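You operate a simulated robot arm through the tools that you are given. There is no shell and no other tool. Be economical: measure what you need, move in short steps, check, and stop when the job is done.

You run a simulated robot arm. Do the job below in one go: nothing can be reset, and whatever is moved stays where it is left.

## Task
Fetch the red tube plug and set it on top of the white parcel.
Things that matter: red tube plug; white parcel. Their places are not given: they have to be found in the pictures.

Only the result counts: the job must be done as asked and must still hold three seconds after the hand-in. Knocking over, shifting, dropping, spilling or breaking anything else fails it.

## Robot
A 7-joint arm with a two-finger parallel gripper, fixed in place. Base frame: the origin is at the foot of the arm, x ahead of it, y to its left, z up; the work surface is at about z = 760. Units: mm, rad, N and s.
With the tool pointing down near the work surface it reaches from about 200 to 680 mm from the base axis. Its first joint turns from -1.152 to 1.152 rad. Payload 2.4 kg.
The TCP is the grasp point between the finger pads, 30 mm short of the fingertips. In the tool frame z runs along the fingers and y along their closing line. Largest opening 94 mm; finger width 28, thickness 10; the body of the gripper, 50 by 96 mm, starts 55 mm behind the TCP.
Orientation is that of the tool frame in the base frame, as a unit quaternion [x, y, z, w]. With the fingers straight down and closing along the base's y, the tool's x points along the base's -x, its y along +y and its z along -z.

## Interface
- The arm moves only by the tool jog_arm. Its argument "moves" is a list of rows, each a list of 7 numbers: the shift along the tool's x, y, z in mm, then the turn, a rotation vector about the tool's x, y, z in rad, then the finger opening in mm, from 0 to 94. In form: [[tx, ty, tz, wx, wy, wz, gripper], ...]. A call has 1 to 20 rows; each row shifts and turns the commanded pose from where the row before left it, along the tool's axes as they then stand. A row lasts 0.2 s, in which the tool goes at most 50 mm and 0.15 rad; a call with a longer step from one row to the next is refused whole, and so is a gripper value outside its range. Where a pose cannot be reached the arm comes as near as it can. A force on the tool above 40 N (or 10 N above the force at the start of the call, whichever is more), or a blocked arm, ends the call early, and 0.2 s more pass. Each finger travels about 153 mm/s and halts on what it meets, pressing with about 23 N; the grip force reading is that of the motor and also rises with nothing between the fingers. The clock runs only during rows and for 0.2 s after the last one: add rows that do not move to give the fingers time. It gives the time, the measured TCP pose, the force on the tool (base axes), the opening and the grip force at its end, in the units of the frame above (readings bear some noise).
- Cameras (640 x 400 px; columns grow to the right, rows downward): "scene" is fixed at [46.4, 500.6, 1421.4]; the picture's right is [-0.51, -0.86, 0.00], its down [-0.66, 0.39, -0.65] and it looks along [0.56, -0.33, -0.76] (base axes); focal length 359 px, centre (320, 200). "wrist" rides on the gripper at [-37, 0, -58] in the tool frame; the picture's right is [0.00, -1.00, 0.00], its down [0.97, 0.00, -0.24] and it looks along [0.24, 0.00, 0.97] (tool axes); focal length 218 px, centre (320, 200).
- get_image(camera): a new picture of that camera. The clock stands still meanwhile.
- probe_pixels(camera, pixels): there is no depth. For up to 12 entries [column, row, z] of the newest picture of that camera ("zoom" is the newest enlarged one), the place [x, y] in the base frame at which the ray of that pixel passes the height z, good to about 2 mm. The clock stands still meanwhile.
- inspect(camera, box): a new picture of the part [left, top, right, bottom] of that camera's present view, enlarged. The clock stands still meanwhile.
- sign_off(): hands the job in; it is judged then, once.

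Keep the steps short. Do not move on a guess: measure, check each grasp and each placing, and mend mistakes. In all there are 60 turns and 20 pictures (those below and enlarged ones count). Leave the gripper open and the arm clear of the work at the hand-in unless told otherwise, and finish with a single line.

The tools are called by a JSON object that holds its "name" and its "arguments". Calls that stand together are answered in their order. jog_arm: Moves the arm, as the interface text tells. Its arguments: {"type":"object","properties":{"moves":{"type":"array","items":{"type":"array","items":{"type":"number"}}}},"required":["moves"]} The other tools are called the same way: get_image (camera) takes a picture; probe_pixels (camera, pixels) gives the place at which the rays of pixels pass given heights; inspect (camera, box) takes an enlarged picture of a part of a camera's view; sign_off () hands the job in.

At the start:

```text
time: 0.0
ee_pos: [314.7, 229.8, 1097.7]
ee_rot: [0.0, 1.0, 0.001, -0.001]
contact_force: [0.2, 0.8, -0.2]
opening: 94.0
gripper_force: 0.1
```

scene: 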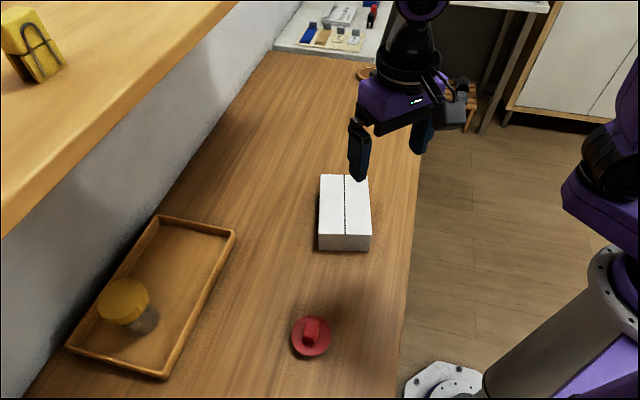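
wrist: 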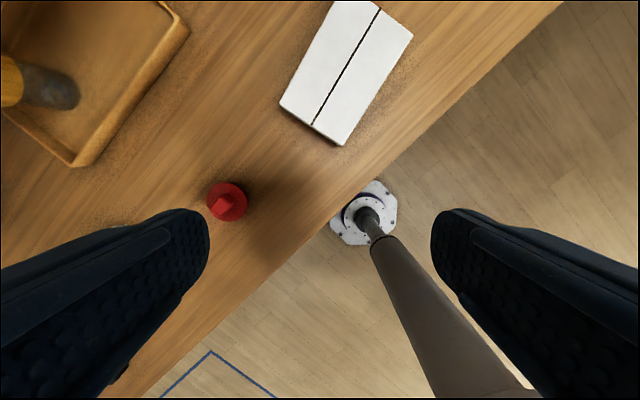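

I see the red plug near scene (311,336) and the white parcel near (345,213). I'll enlarge both to see their shape.

{"name": "inspect", "arguments": {"camera": "scene", "box": [260, 290, 360, 370]}}

{"name": "inspect", "arguments": {"camera": "wrist", "box": [180, 160, 280, 240]}}

{"name": "probe_pixels", "arguments": {"camera": "scene", "pixels": [[311, 338, 760], [292, 338, 760], [331, 338, 760], [318, 250, 760], [370, 251, 760], [318, 235, 800], [371, 236, 800], [321, 175, 800], [366, 175, 800]]}}

{"name": "probe_pixels", "arguments": {"camera": "wrist", "pixels": [[227, 202, 765], [207, 202, 765], [247, 202, 765], [280, 103, 800], [342, 146, 800], [413, 34, 800], [343, 146, 790], [413, 34, 790]]}}

```text
5.00 times, centred on (310, 330) of scene
```

zoom: 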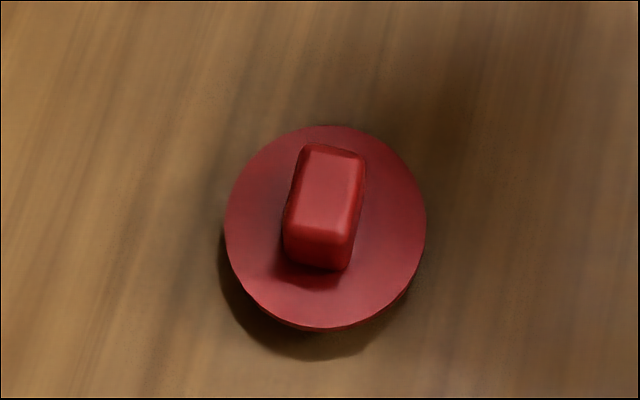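

```text
5.00 times, centred on (230, 200) of wrist
```

zoom: 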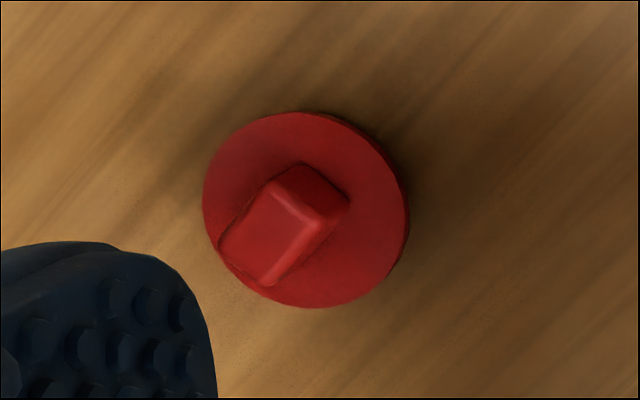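

```text
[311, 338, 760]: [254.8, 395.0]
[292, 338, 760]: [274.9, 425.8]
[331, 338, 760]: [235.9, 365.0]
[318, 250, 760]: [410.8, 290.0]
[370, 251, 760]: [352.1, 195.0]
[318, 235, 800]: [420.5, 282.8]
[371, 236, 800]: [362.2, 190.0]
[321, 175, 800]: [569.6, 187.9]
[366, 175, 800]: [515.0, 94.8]
```

```text
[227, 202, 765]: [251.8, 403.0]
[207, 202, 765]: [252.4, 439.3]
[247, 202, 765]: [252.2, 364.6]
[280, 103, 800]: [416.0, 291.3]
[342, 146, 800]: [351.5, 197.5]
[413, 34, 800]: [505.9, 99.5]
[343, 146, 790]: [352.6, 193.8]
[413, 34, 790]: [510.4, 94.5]
```

Next I'll triangulate the disc centre and the knob top by comparing both cameras at several heights.

{"name": "probe_pixels", "arguments": {"camera": "scene", "pixels": [[311, 335.4, 765], [311, 335.4, 780], [311.2, 327.6, 780], [311.2, 327.6, 790], [311.2, 327.6, 800], [311.2, 327.6, 810], [312.8, 320, 800], [309.6, 336.2, 800], [318, 250, 760], [318, 250, 765], [318, 235, 790], [371, 236, 790]]}}

{"name": "probe_pixels", "arguments": {"camera": "wrist", "pixels": [[227.2, 201.8, 765], [227.2, 201.8, 780], [220, 206.4, 780], [220, 206.4, 790], [220, 206.4, 800], [220, 206.4, 810], [225, 199.6, 800], [214.8, 213, 800]]}}

```text
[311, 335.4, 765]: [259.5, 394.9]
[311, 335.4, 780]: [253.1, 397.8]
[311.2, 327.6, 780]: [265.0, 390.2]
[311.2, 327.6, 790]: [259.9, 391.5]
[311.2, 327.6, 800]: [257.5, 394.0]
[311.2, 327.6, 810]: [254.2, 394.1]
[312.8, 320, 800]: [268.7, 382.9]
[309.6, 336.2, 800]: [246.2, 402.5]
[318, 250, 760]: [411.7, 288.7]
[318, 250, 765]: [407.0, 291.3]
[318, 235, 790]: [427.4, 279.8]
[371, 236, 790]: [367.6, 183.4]
```

```text
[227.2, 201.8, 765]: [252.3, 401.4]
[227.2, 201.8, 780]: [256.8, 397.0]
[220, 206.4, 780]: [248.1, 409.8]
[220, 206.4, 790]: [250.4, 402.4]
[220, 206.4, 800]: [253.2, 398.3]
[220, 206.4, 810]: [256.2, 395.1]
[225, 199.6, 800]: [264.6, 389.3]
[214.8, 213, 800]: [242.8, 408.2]
```

The disc top is at about z 776, centred at (255,397). The knob top is at about z 806, centred at (255,396), with its long axis at about -41°. I'll move above it at z≈920 and turn 0.716 rad so the fingers close across the knob.

{"name": "jog_arm", "arguments": {"moves": [[9.9, 27.7, 29.7, 0, 0, 0, 94], [9.9, 27.7, 29.7, 0, 0, 0, 94], [9.9, 27.7, 29.7, 0, 0, 0, 94], [9.9, 27.7, 29.7, 0, 0, 0, 94], [9.9, 27.7, 29.7, 0, 0, 0, 94], [9.9, 27.7, 29.7, 0, 0, 0, 94], [0, 0, 0, 0, 0, 0.1432, 94], [0, 0, 0, 0, 0, 0.1432, 94], [0, 0, 0, 0, 0, 0.1432, 94], [0, 0, 0, 0, 0, 0.1432, 94], [0, 0, 0, 0, 0, 0.1432, 94], [0, 0, 0, 0, 0, 0, 94], [0, 0, 0, 0, 0, 0, 94]]}}

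{"name": "get_image", "arguments": {"camera": "wrist"}}

{"name": "get_image", "arguments": {"camera": "scene"}}

```text
time: 2.8
ee_pos: [255.2, 397.2, 921.2]
ee_rot: [0.35, 0.937, -0.001, 0.0]
contact_force: [-1.4, 0.6, 0.3]
opening: 93.9
gripper_force: 0.1
```

```text
15 pictures are left
```

wrist: 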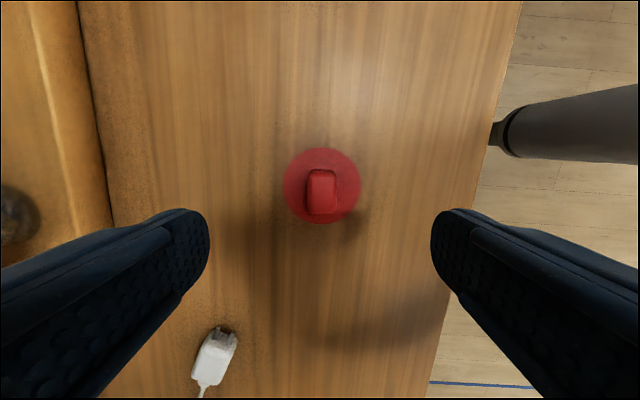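

```text
14 pictures are left
```

scene: 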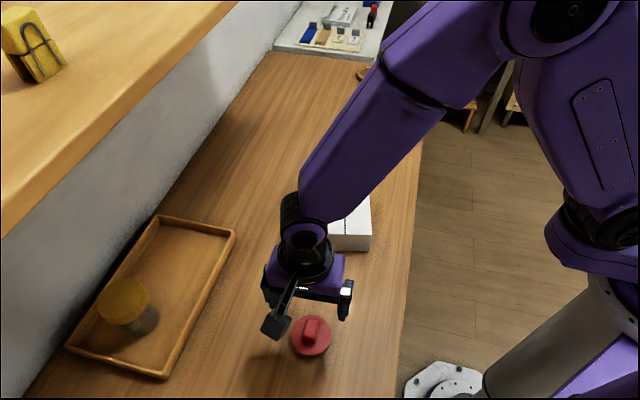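

The knob is now square to the fingers. I'll enlarge it and measure it, and also measure the white adapter near (215,350), which must not be touched.

{"name": "inspect", "arguments": {"camera": "wrist", "box": [270, 135, 370, 235]}}

{"name": "probe_pixels", "arguments": {"camera": "wrist", "pixels": [[322, 186, 776], [283, 186, 776], [361, 186, 776], [322, 190, 806], [308, 200, 806], [338, 200, 806], [322, 214, 806], [218, 330, 760], [225, 330, 780], [200, 390, 760]]}}

```text
4.00 times, centred on (320, 185) of wrist
```

zoom: 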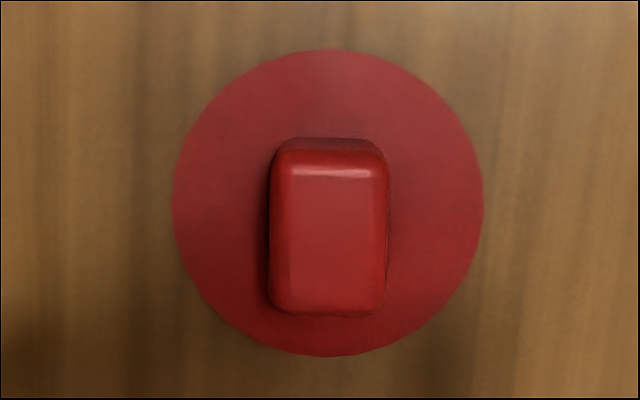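

```text
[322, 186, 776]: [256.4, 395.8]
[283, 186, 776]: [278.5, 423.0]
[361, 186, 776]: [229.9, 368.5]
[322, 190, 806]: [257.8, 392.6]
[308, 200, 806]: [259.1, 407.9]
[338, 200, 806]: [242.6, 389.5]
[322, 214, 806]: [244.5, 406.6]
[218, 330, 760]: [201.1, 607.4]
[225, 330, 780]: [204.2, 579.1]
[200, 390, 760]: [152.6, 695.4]
```

The TCP is centred on the knob to within 1–2 mm, and the adapter is about 200 mm away. I'll set the opening to 50 and descend to z≈812, which leaves the fingertips just above the disc.

{"name": "jog_arm", "arguments": {"moves": [[0, -0.5, 0, 0, 0, 0, 50], [0, 0, 20, 0, 0, 0, 50], [0, 0, 20, 0, 0, 0, 50], [0, 0, 20, 0, 0, 0, 50], [0, 0, 20, 0, 0, 0, 50], [0, 0, 15, 0, 0, 0, 50], [0, 0, 7, 0, 0, 0, 50], [0, 0, 5, 0, 0, 0, 50], [0, 0, 0, 0, 0, 0, 50], [0, 0, 0, 0, 0, 0, 50]]}}

{"name": "inspect", "arguments": {"camera": "scene", "box": [250, 270, 370, 370]}}

```text
time: 5.0
ee_pos: [254.4, 396.0, 813.6]
ee_rot: [0.352, 0.936, 0.0, 0.0]
contact_force: [-0.1, 0.9, 0.3]
opening: 49.9
gripper_force: 0.1
```

```text
4.00 times, centred on (310, 320) of scene
```

zoom: 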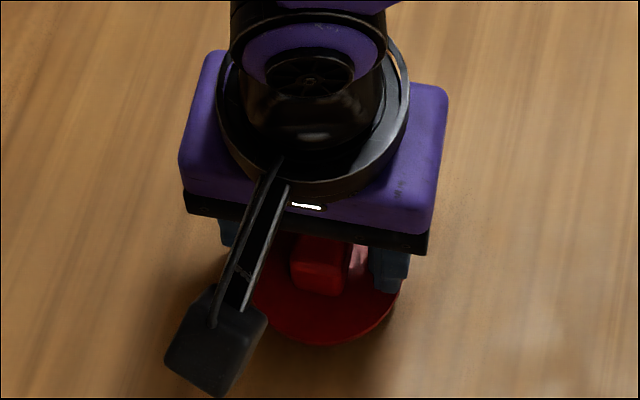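

The fingers straddle the knob above the disc with no contact force. I'll close them now.

{"name": "jog_arm", "arguments": {"moves": [[0, 0, 0, 0, 0, 0, 30], [0, 0, 0, 0, 0, 0, 15], [0, 0, 0, 0, 0, 0, 5], [0, 0, 0, 0, 0, 0, 5], [0, 0, 0, 0, 0, 0, 5]]}}

```text
time: 6.2
ee_pos: [256.1, 397.1, 814.8]
ee_rot: [0.35, 0.937, 0.0, 0.0]
contact_force: [-0.4, 0.4, -0.3]
opening: 27.3
gripper_force: 22.6
```

The fingers stopped at 27 mm with 22.6 N, so the knob is held. I'll lift 110 mm and check.

{"name": "jog_arm", "arguments": {"moves": [[0, 0, -10, 0, 0, 0, 5], [0, 0, -20, 0, 0, 0, 5], [0, 0, -25, 0, 0, 0, 5], [0, 0, -25, 0, 0, 0, 5], [0, 0, -30, 0, 0, 0, 5], [0, 0, 0, 0, 0, 0, 5]]}}

{"name": "get_image", "arguments": {"camera": "scene"}}

{"name": "get_image", "arguments": {"camera": "wrist"}}

```text
time: 7.6
ee_pos: [251.6, 394.3, 923.6]
ee_rot: [0.35, 0.937, 0.0, 0.001]
contact_force: [-0.3, -1.2, -0.1]
opening: 4.9
gripper_force: 0.0
```

```text
11 pictures are left
```

scene: 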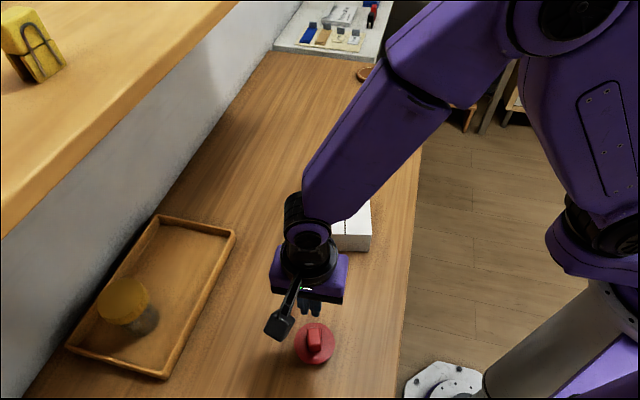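

```text
10 pictures are left
```

wrist: 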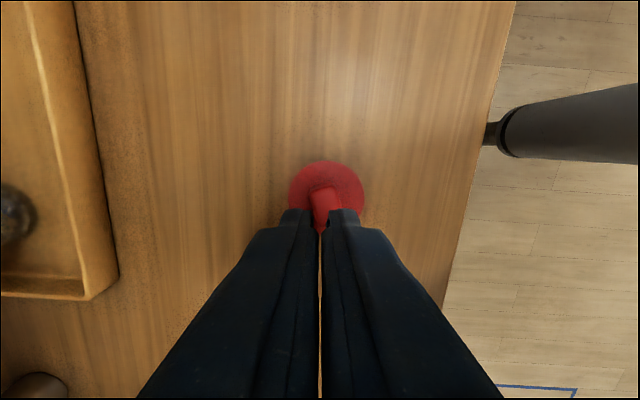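

The plug slipped out and has shifted and turned slightly, so the grip was probably too shallow. I'll open and measure it again.

{"name": "jog_arm", "arguments": {"moves": [[0, 0, 0, 0, 0, 0, 30], [0, 0, 0, 0, 0, 0, 60], [0, 0, 0, 0, 0, 0, 90], [0, 0, 0, 0, 0, 0, 90]]}}

{"name": "inspect", "arguments": {"camera": "wrist", "box": [270, 145, 380, 245]}}

{"name": "inspect", "arguments": {"camera": "scene", "box": [275, 310, 355, 370]}}

```text
time: 8.6
ee_pos: [252.6, 394.2, 921.8]
ee_rot: [0.35, 0.937, 0.001, 0.001]
contact_force: [-0.9, -0.9, 0.4]
opening: 90.2
gripper_force: 0.2
```

```text
4.00 times, centred on (325, 195) of wrist
```

zoom: 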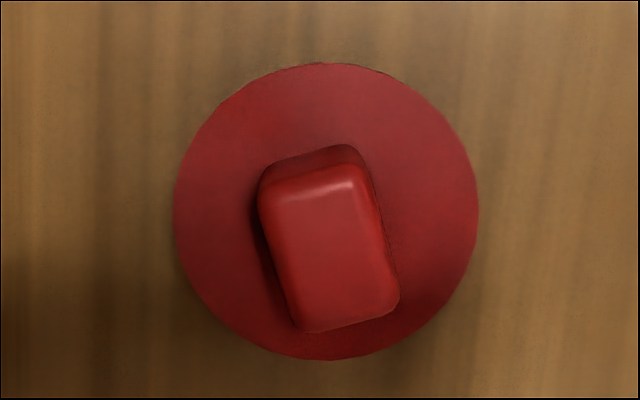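

```text
6.67 times, centred on (315, 340) of scene
```

zoom: 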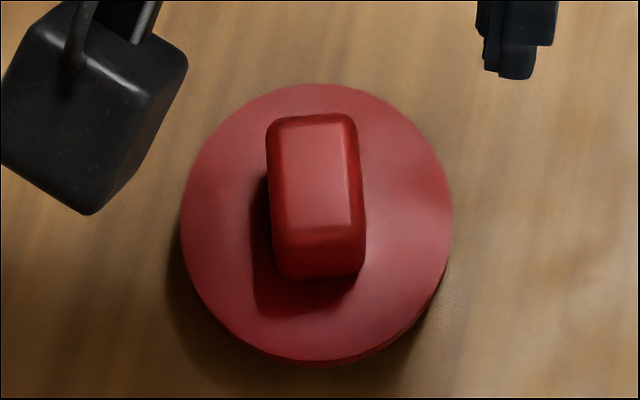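

The knob is now turned about 14° from the fingers. I'll triangulate the heights again.

{"name": "probe_pixels", "arguments": {"camera": "scene", "pixels": [[314.4, 342.8, 765], [314.4, 342.8, 775], [314.4, 336.7, 785], [314.4, 336.7, 795], [314.4, 336.7, 805], [307.8, 328.7, 797], [322, 342.9, 797]]}}

{"name": "probe_pixels", "arguments": {"camera": "wrist", "pixels": [[326.6, 198, 765], [326.6, 198, 775], [327, 208.2, 785], [327, 208.2, 795], [327, 208.2, 805], [288.5, 198, 770], [364.7, 198, 770], [314, 211, 797], [339, 205, 797]]}}

```text
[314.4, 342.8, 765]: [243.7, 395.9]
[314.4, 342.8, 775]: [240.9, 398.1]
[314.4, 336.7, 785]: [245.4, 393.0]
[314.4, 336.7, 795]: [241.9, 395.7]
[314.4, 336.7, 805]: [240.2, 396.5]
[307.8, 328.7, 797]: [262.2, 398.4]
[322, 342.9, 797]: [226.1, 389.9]
```

```text
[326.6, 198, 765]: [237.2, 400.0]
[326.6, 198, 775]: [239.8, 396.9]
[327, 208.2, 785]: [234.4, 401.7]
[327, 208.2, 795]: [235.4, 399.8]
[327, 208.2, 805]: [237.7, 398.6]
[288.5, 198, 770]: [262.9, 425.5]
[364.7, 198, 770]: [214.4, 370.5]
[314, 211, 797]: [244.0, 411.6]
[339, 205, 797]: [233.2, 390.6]
```

The heights are confirmed: disc top 775, knob top about 807, centre near (240,397.5). I'll re-centre, turn back by 0.245 rad, lower to z≈880 and look.

{"name": "jog_arm", "arguments": {"moves": [[12, -5.6, 0, 0, 0, 0, 60], [0, 0, 0, 0, 0, -0.1225, 60], [0, 0, 0, 0, 0, -0.1225, 60], [0, 0, 20, 0, 0, 0, 60], [0, 0, 20, 0, 0, 0, 60], [0, 0, 0, 0, 0, 0, 60], [0, 0, 0, 0, 0, 0, 60]]}}

{"name": "get_image", "arguments": {"camera": "wrist"}}

```text
time: 10.2
ee_pos: [243.3, 399.2, 883.2]
ee_rot: [0.233, 0.973, 0.0, 0.0]
contact_force: [-0.1, -0.4, -0.7]
opening: 59.9
gripper_force: 0.0
```

```text
7 pictures are left
```

wrist: 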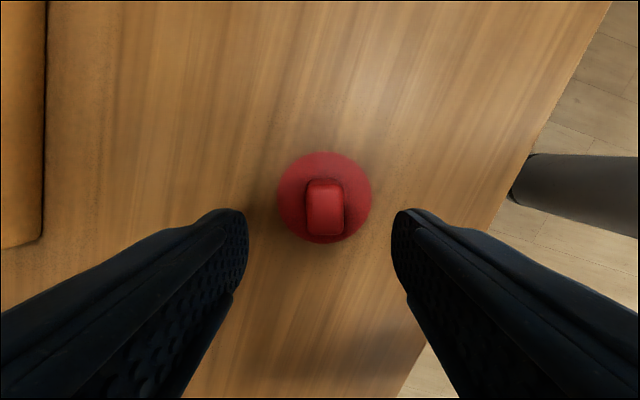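

The knob is aligned but sits about 3.3 mm toward -y of the tool. I'll correct that and descend to z≈810.

{"name": "jog_arm", "arguments": {"moves": [[1.5, -3.3, 0, 0, 0, 0, 50], [0, 0, 20, 0, 0, 0, 50], [0, 0, 20, 0, 0, 0, 50], [0, 0, 20, 0, 0, 0, 50], [0, 0, 8, 0, 0, 0, 50], [0, 0, 4, 0, 0, 0, 50], [0, 0, 0, 0, 0, 0, 50], [0, 0, 0, 0, 0, 0, 50]]}}

```text
time: 12.0
ee_pos: [240.2, 398.5, 811.1]
ee_rot: [0.233, 0.973, 0.0, 0.0]
contact_force: [0.0, 0.0, 0.5]
opening: 49.9
gripper_force: 0.1
```

There's no contact yet. I'll creep down in 1 mm steps and watch the force.

{"name": "jog_arm", "arguments": {"moves": [[0, 0, 1, 0, 0, 0, 50], [0, 0, 1, 0, 0, 0, 50], [0, 0, 1, 0, 0, 0, 50], [0, 0, 0, 0, 0, 0, 50]]}}

```text
time: 12.7
ee_pos: [239.9, 398.2, 811.5]
ee_rot: [0.232, 0.973, 0.0, 0.0]
contact_force: [-2.3, -3.0, 16.1]
opening: 50.2
gripper_force: 0.0
stopped in row 3: the force on the tool passed its limit (the readings are from after the stop); the commanded pose is now the measured one
```

The fingertips touched the disc (16 N). I'll back off 1 mm, close, and lift very slowly while watching the opening.

{"name": "jog_arm", "arguments": {"moves": [[0, 0, -1, 0, 0, 0, 50], [0, 0, 0, 0, 0, 0, 30], [0, 0, 0, 0, 0, 0, 10], [0, 0, 0, 0, 0, 0, 0], [0, 0, 0, 0, 0, 0, 0], [0, 0, 0, 0, 0, 0, 0]]}}

{"name": "jog_arm", "arguments": {"moves": [[0, 0, -1, 0, 0, 0, 0], [0, 0, -2, 0, 0, 0, 0], [0, 0, -2, 0, 0, 0, 0], [0, 0, 0, 0, 0, 0, 0]]}}

```text
time: 14.1
ee_pos: [239.4, 399.7, 811.2]
ee_rot: [0.233, 0.973, 0.001, 0.0]
contact_force: [-1.3, 0.4, 1.0]
opening: 27.3
gripper_force: 23.5
```

```text
time: 15.1
ee_pos: [239.9, 398.7, 816.8]
ee_rot: [0.233, 0.972, 0.0, 0.0]
contact_force: [-0.5, -0.8, -0.3]
opening: 27.4
gripper_force: 22.9
```

The opening is holding at 27.4. I'll check in an enlarged view whether the plug rose.

{"name": "jog_arm", "arguments": {"moves": [[0, 0, -3, 0, 0, 0, 0], [0, 0, -3, 0, 0, 0, 0], [0, 0, -3, 0, 0, 0, 0], [0, 0, -3, 0, 0, 0, 0], [0, 0, 0, 0, 0, 0, 0]]}}

{"name": "inspect", "arguments": {"camera": "scene", "box": [265, 290, 365, 380]}}

```text
time: 16.2
ee_pos: [239.6, 399.5, 828.7]
ee_rot: [0.233, 0.972, 0.001, 0.0]
contact_force: [-0.2, 0.0, -0.2]
opening: 27.3
gripper_force: 23.7
```

```text
4.44 times, centred on (315, 335) of scene
```

zoom: 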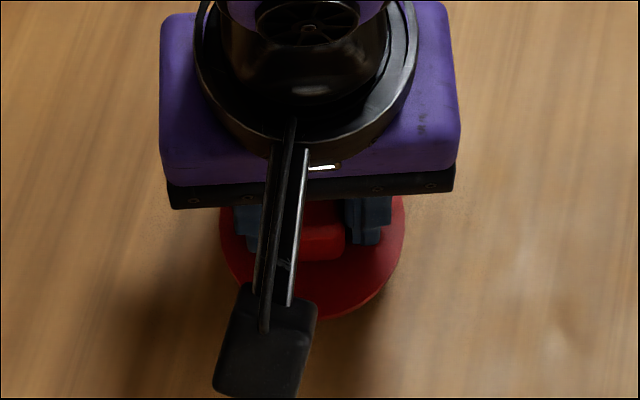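

The plug is rising with the fingers, and the opening is still 27.3. The earlier slip probably came from the faster lift, so I'll keep going slowly.

{"name": "jog_arm", "arguments": {"moves": [[0, 0, -4, 0, 0, 0, 0], [0, 0, -4, 0, 0, 0, 0], [0, 0, -4, 0, 0, 0, 0], [0, 0, -4, 0, 0, 0, 0], [0, 0, -4, 0, 0, 0, 0], [0, 0, -4, 0, 0, 0, 0], [0, 0, -4, 0, 0, 0, 0], [0, 0, -4, 0, 0, 0, 0], [0, 0, -4, 0, 0, 0, 0], [0, 0, -4, 0, 0, 0, 0], [0, 0, -4, 0, 0, 0, 0], [0, 0, -4, 0, 0, 0, 0], [0, 0, -4, 0, 0, 0, 0], [0, 0, -4, 0, 0, 0, 0], [0, 0, -4, 0, 0, 0, 0], [0, 0, 0, 0, 0, 0, 0]]}}

{"name": "get_image", "arguments": {"camera": "wrist"}}

```text
time: 19.6
ee_pos: [239.6, 397.6, 887.4]
ee_rot: [0.233, 0.973, 0.001, 0.001]
contact_force: [-0.1, 0.6, -0.7]
opening: 27.4
gripper_force: 23.0
```

```text
5 pictures are left
```

wrist: 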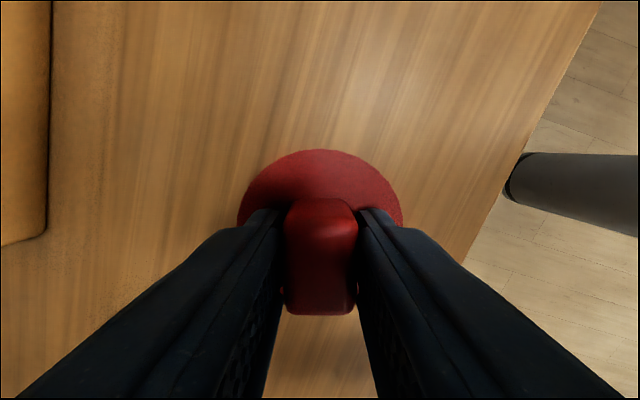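

The plug is held level. The parcel's top centre is about (461,193.5) at z≈809. I'll carry it there slowly, rising 10 mm on the first half.

{"name": "jog_arm", "arguments": {"moves": [[-3, -0.85, -0.5, 0, 0, 0, 0], [-5, -1.42, -0.5, 0, 0, 0, 0], [-7.25, -2.06, -0.5, 0, 0, 0, 0], [-7.25, -2.06, -0.5, 0, 0, 0, 0], [-7.25, -2.06, -0.5, 0, 0, 0, 0], [-7.25, -2.06, -0.5, 0, 0, 0, 0], [-7.25, -2.06, -0.5, 0, 0, 0, 0], [-7.25, -2.06, -0.5, 0, 0, 0, 0], [-7.25, -2.06, -0.5, 0, 0, 0, 0], [-7.25, -2.06, -0.5, 0, 0, 0, 0], [-7.25, -2.06, -0.5, 0, 0, 0, 0], [-7.25, -2.06, -0.5, 0, 0, 0, 0], [-7.25, -2.06, -0.5, 0, 0, 0, 0], [-7.25, -2.06, -0.5, 0, 0, 0, 0], [-7.25, -2.06, -0.5, 0, 0, 0, 0], [-7.25, -2.06, -0.5, 0, 0, 0, 0], [-7.25, -2.06, -0.5, 0, 0, 0, 0], [-7.25, -2.06, -0.5, 0, 0, 0, 0], [-5, -1.42, -0.5, 0, 0, 0, 0], [-3, -0.85, -0.5, 0, 0, 0, 0]]}}

```text
time: 23.9
ee_pos: [341.0, 305.2, 897.0]
ee_rot: [0.233, 0.973, 0.001, 0.001]
contact_force: [-0.2, 0.5, -0.4]
opening: 27.5
gripper_force: 22.6
```

It's still held. Second half of the carry.

{"name": "jog_arm", "arguments": {"moves": [[-3, -0.85, 0, 0, 0, 0, 0], [-5, -1.42, 0, 0, 0, 0, 0], [-8.87, -2.52, 0, 0, 0, 0, 0], [-8.87, -2.52, 0, 0, 0, 0, 0], [-8.87, -2.52, 0, 0, 0, 0, 0], [-8.87, -2.52, 0, 0, 0, 0, 0], [-8.87, -2.52, 0, 0, 0, 0, 0], [-8.87, -2.52, 0, 0, 0, 0, 0], [-8.87, -2.52, 0, 0, 0, 0, 0], [-8.87, -2.52, 0, 0, 0, 0, 0], [-8.87, -2.52, 0, 0, 0, 0, 0], [-8.87, -2.52, 0, 0, 0, 0, 0], [-8.87, -2.52, 0, 0, 0, 0, 0], [-8.87, -2.52, 0, 0, 0, 0, 0], [-8.87, -2.52, 0, 0, 0, 0, 0], [-8.87, -2.52, 0, 0, 0, 0, 0], [-8.87, -2.52, 0, 0, 0, 0, 0], [-8.87, -2.52, 0, 0, 0, 0, 0], [-5, -1.42, 0, 0, 0, 0, 0], [-3, -0.85, 0, 0, 0, 0, 0]]}}

{"name": "get_image", "arguments": {"camera": "wrist"}}

```text
time: 28.1
ee_pos: [460.6, 194.6, 897.9]
ee_rot: [0.233, 0.972, 0.001, 0.0]
contact_force: [0.5, -0.4, -0.9]
opening: 27.5
gripper_force: 23.2
```

```text
4 pictures are left
```

wrist: 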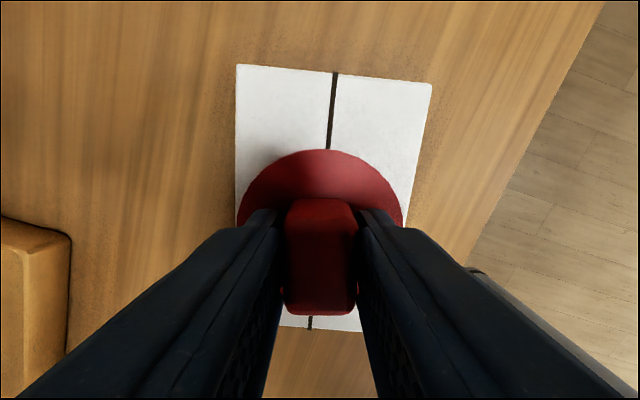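

The plug is over the parcel, with the seam passing below its middle. I'll check the parcel edges at z 809.

{"name": "probe_pixels", "arguments": {"camera": "wrist", "pixels": [[237, 64, 809], [432, 83, 809], [337, 73, 809], [309, 329, 809], [362, 332, 809]]}}

```text
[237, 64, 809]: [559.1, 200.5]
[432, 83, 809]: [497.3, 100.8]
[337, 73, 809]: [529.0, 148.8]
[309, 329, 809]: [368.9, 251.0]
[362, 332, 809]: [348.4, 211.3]
```

The placement is well inside the parcel and on the centreline. I'll lower to z≈866.

{"name": "jog_arm", "arguments": {"moves": [[0, 0, 2, 0, 0, 0, 0], [0, 0, 3, 0, 0, 0, 0], [0, 0, 3, 0, 0, 0, 0], [0, 0, 3, 0, 0, 0, 0], [0, 0, 3, 0, 0, 0, 0], [0, 0, 3, 0, 0, 0, 0], [0, 0, 3, 0, 0, 0, 0], [0, 0, 3, 0, 0, 0, 0], [0, 0, 2, 0, 0, 0, 0], [0, 0, 2, 0, 0, 0, 0], [0, 0, 2, 0, 0, 0, 0], [0, 0, 1, 0, 0, 0, 0], [0, 0, 1, 0, 0, 0, 0], [0, 0, 0, 0, 0, 0, 0]]}}

{"name": "inspect", "arguments": {"camera": "scene", "box": [290, 160, 400, 260]}}

```text
time: 30.1
ee_pos: [462.1, 194.5, 875.3]
ee_rot: [0.232, 0.973, 0.002, 0.002]
contact_force: [-2.4, -1.7, 12.0]
opening: 27.5
gripper_force: 23.5
stopped in row 10: the force on the tool passed its limit (the readings are from after the stop); the commanded pose is now the measured one
```

```text
4.00 times, centred on (345, 210) of scene
```

zoom: 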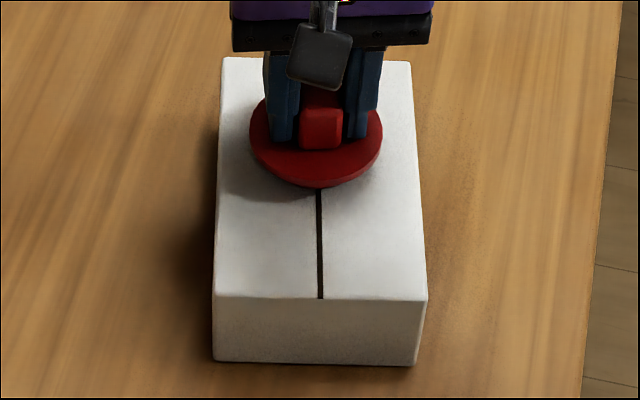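

The plug touched down at z≈875 with 12 N upward, so the parcel is a little taller than I estimated. The disc lies fully on the parcel. I'll creep down once more to confirm.

{"name": "jog_arm", "arguments": {"moves": [[0, 0, 0.5, 0, 0, 0, 0], [0, 0, 0.5, 0, 0, 0, 0], [0, 0, 0, 0, 0, 0, 0]]}}

```text
time: 30.8
ee_pos: [462.8, 195.5, 876.4]
ee_rot: [0.232, 0.973, 0.004, 0.003]
contact_force: [-2.8, -1.9, 11.4]
opening: 27.6
gripper_force: 23.2
stopped in row 3: the force on the tool passed its limit (the readings are from after the stop); the commanded pose is now the measured one
```

Contact is confirmed. I'll open gently and wait before rising.

{"name": "jog_arm", "arguments": {"moves": [[0, 0, 0, 0, 0, 0, 26], [0, 0, 0, 0, 0, 0, 30], [0, 0, 0, 0, 0, 0, 36], [0, 0, 0, 0, 0, 0, 44], [0, 0, 0, 0, 0, 0, 52], [0, 0, 0, 0, 0, 0, 52]]}}

```text
time: 32.2
ee_pos: [463.3, 195.5, 874.8]
ee_rot: [0.233, 0.973, 0.004, 0.004]
contact_force: [4.0, 3.1, 20.8]
opening: 47.4
gripper_force: 0.0
```

The fingers are open, but the tips are pressing on the disc (21 N). I'll rise straight up slowly.

{"name": "jog_arm", "arguments": {"moves": [[0, 0, -1, 0, 0, 0, 52], [0, 0, -2, 0, 0, 0, 52], [0, 0, -2, 0, 0, 0, 52], [0, 0, 0, 0, 0, 0, 52]]}}

{"name": "inspect", "arguments": {"camera": "scene", "box": [290, 160, 400, 260]}}

```text
time: 33.2
ee_pos: [461.8, 193.0, 878.9]
ee_rot: [0.232, 0.973, 0.003, 0.003]
contact_force: [-1.0, -0.8, -0.8]
opening: 51.9
gripper_force: 0.1
```

```text
4.00 times, centred on (345, 210) of scene
```

zoom: 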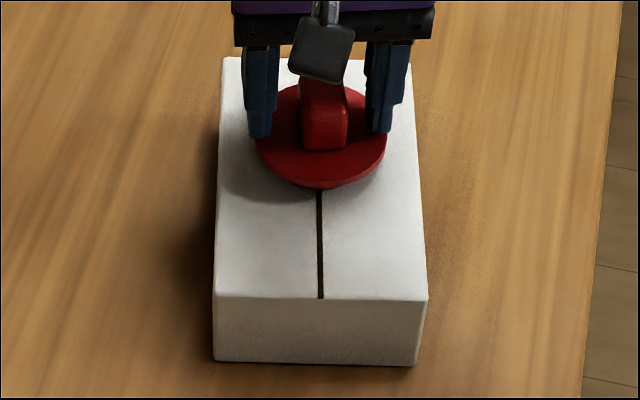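

The plug is released and standing on its short stem, and the force is gone. I'll rise straight up to clear it, then look.

{"name": "jog_arm", "arguments": {"moves": [[0, 0, -5, 0, 0, 0, 52], [0, 0, -10, 0, 0, 0, 52], [0, 0, -20, 0, 0, 0, 60], [0, 0, -25, 0, 0, 0, 80], [0, 0, -30, 0, 0, 0, 94], [0, 0, -30, 0, 0, 0, 94], [0, 0, -30, 0, 0, 0, 94], [0, 0, 0, 0, 0, 0, 94], [0, 0, 0, 0, 0, 0, 94]]}}

{"name": "inspect", "arguments": {"camera": "scene", "box": [290, 160, 400, 260]}}

```text
time: 35.2
ee_pos: [462.0, 192.7, 1032.0]
ee_rot: [0.233, 0.973, 0.003, 0.003]
contact_force: [0.1, 0.5, -0.7]
opening: 93.9
gripper_force: 0.1
```

```text
4.00 times, centred on (345, 210) of scene
```

zoom: 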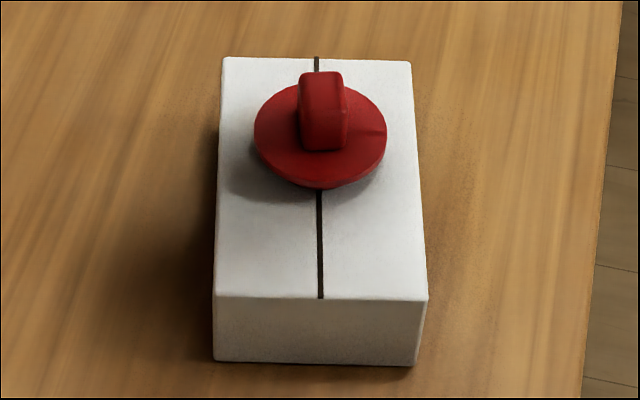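

The plug rests upright and still on the parcel, which hasn't moved. The gripper is open and about 200 mm above the parcel top, so I'm handing in.

{"name": "sign_off", "arguments": {}}

```text
The job is handed in.
```

The red tube plug is standing on top of the white parcel, after slipping out of the first grasp and shifting about 10 mm on the work surface; the gripper is open and the arm is clear.
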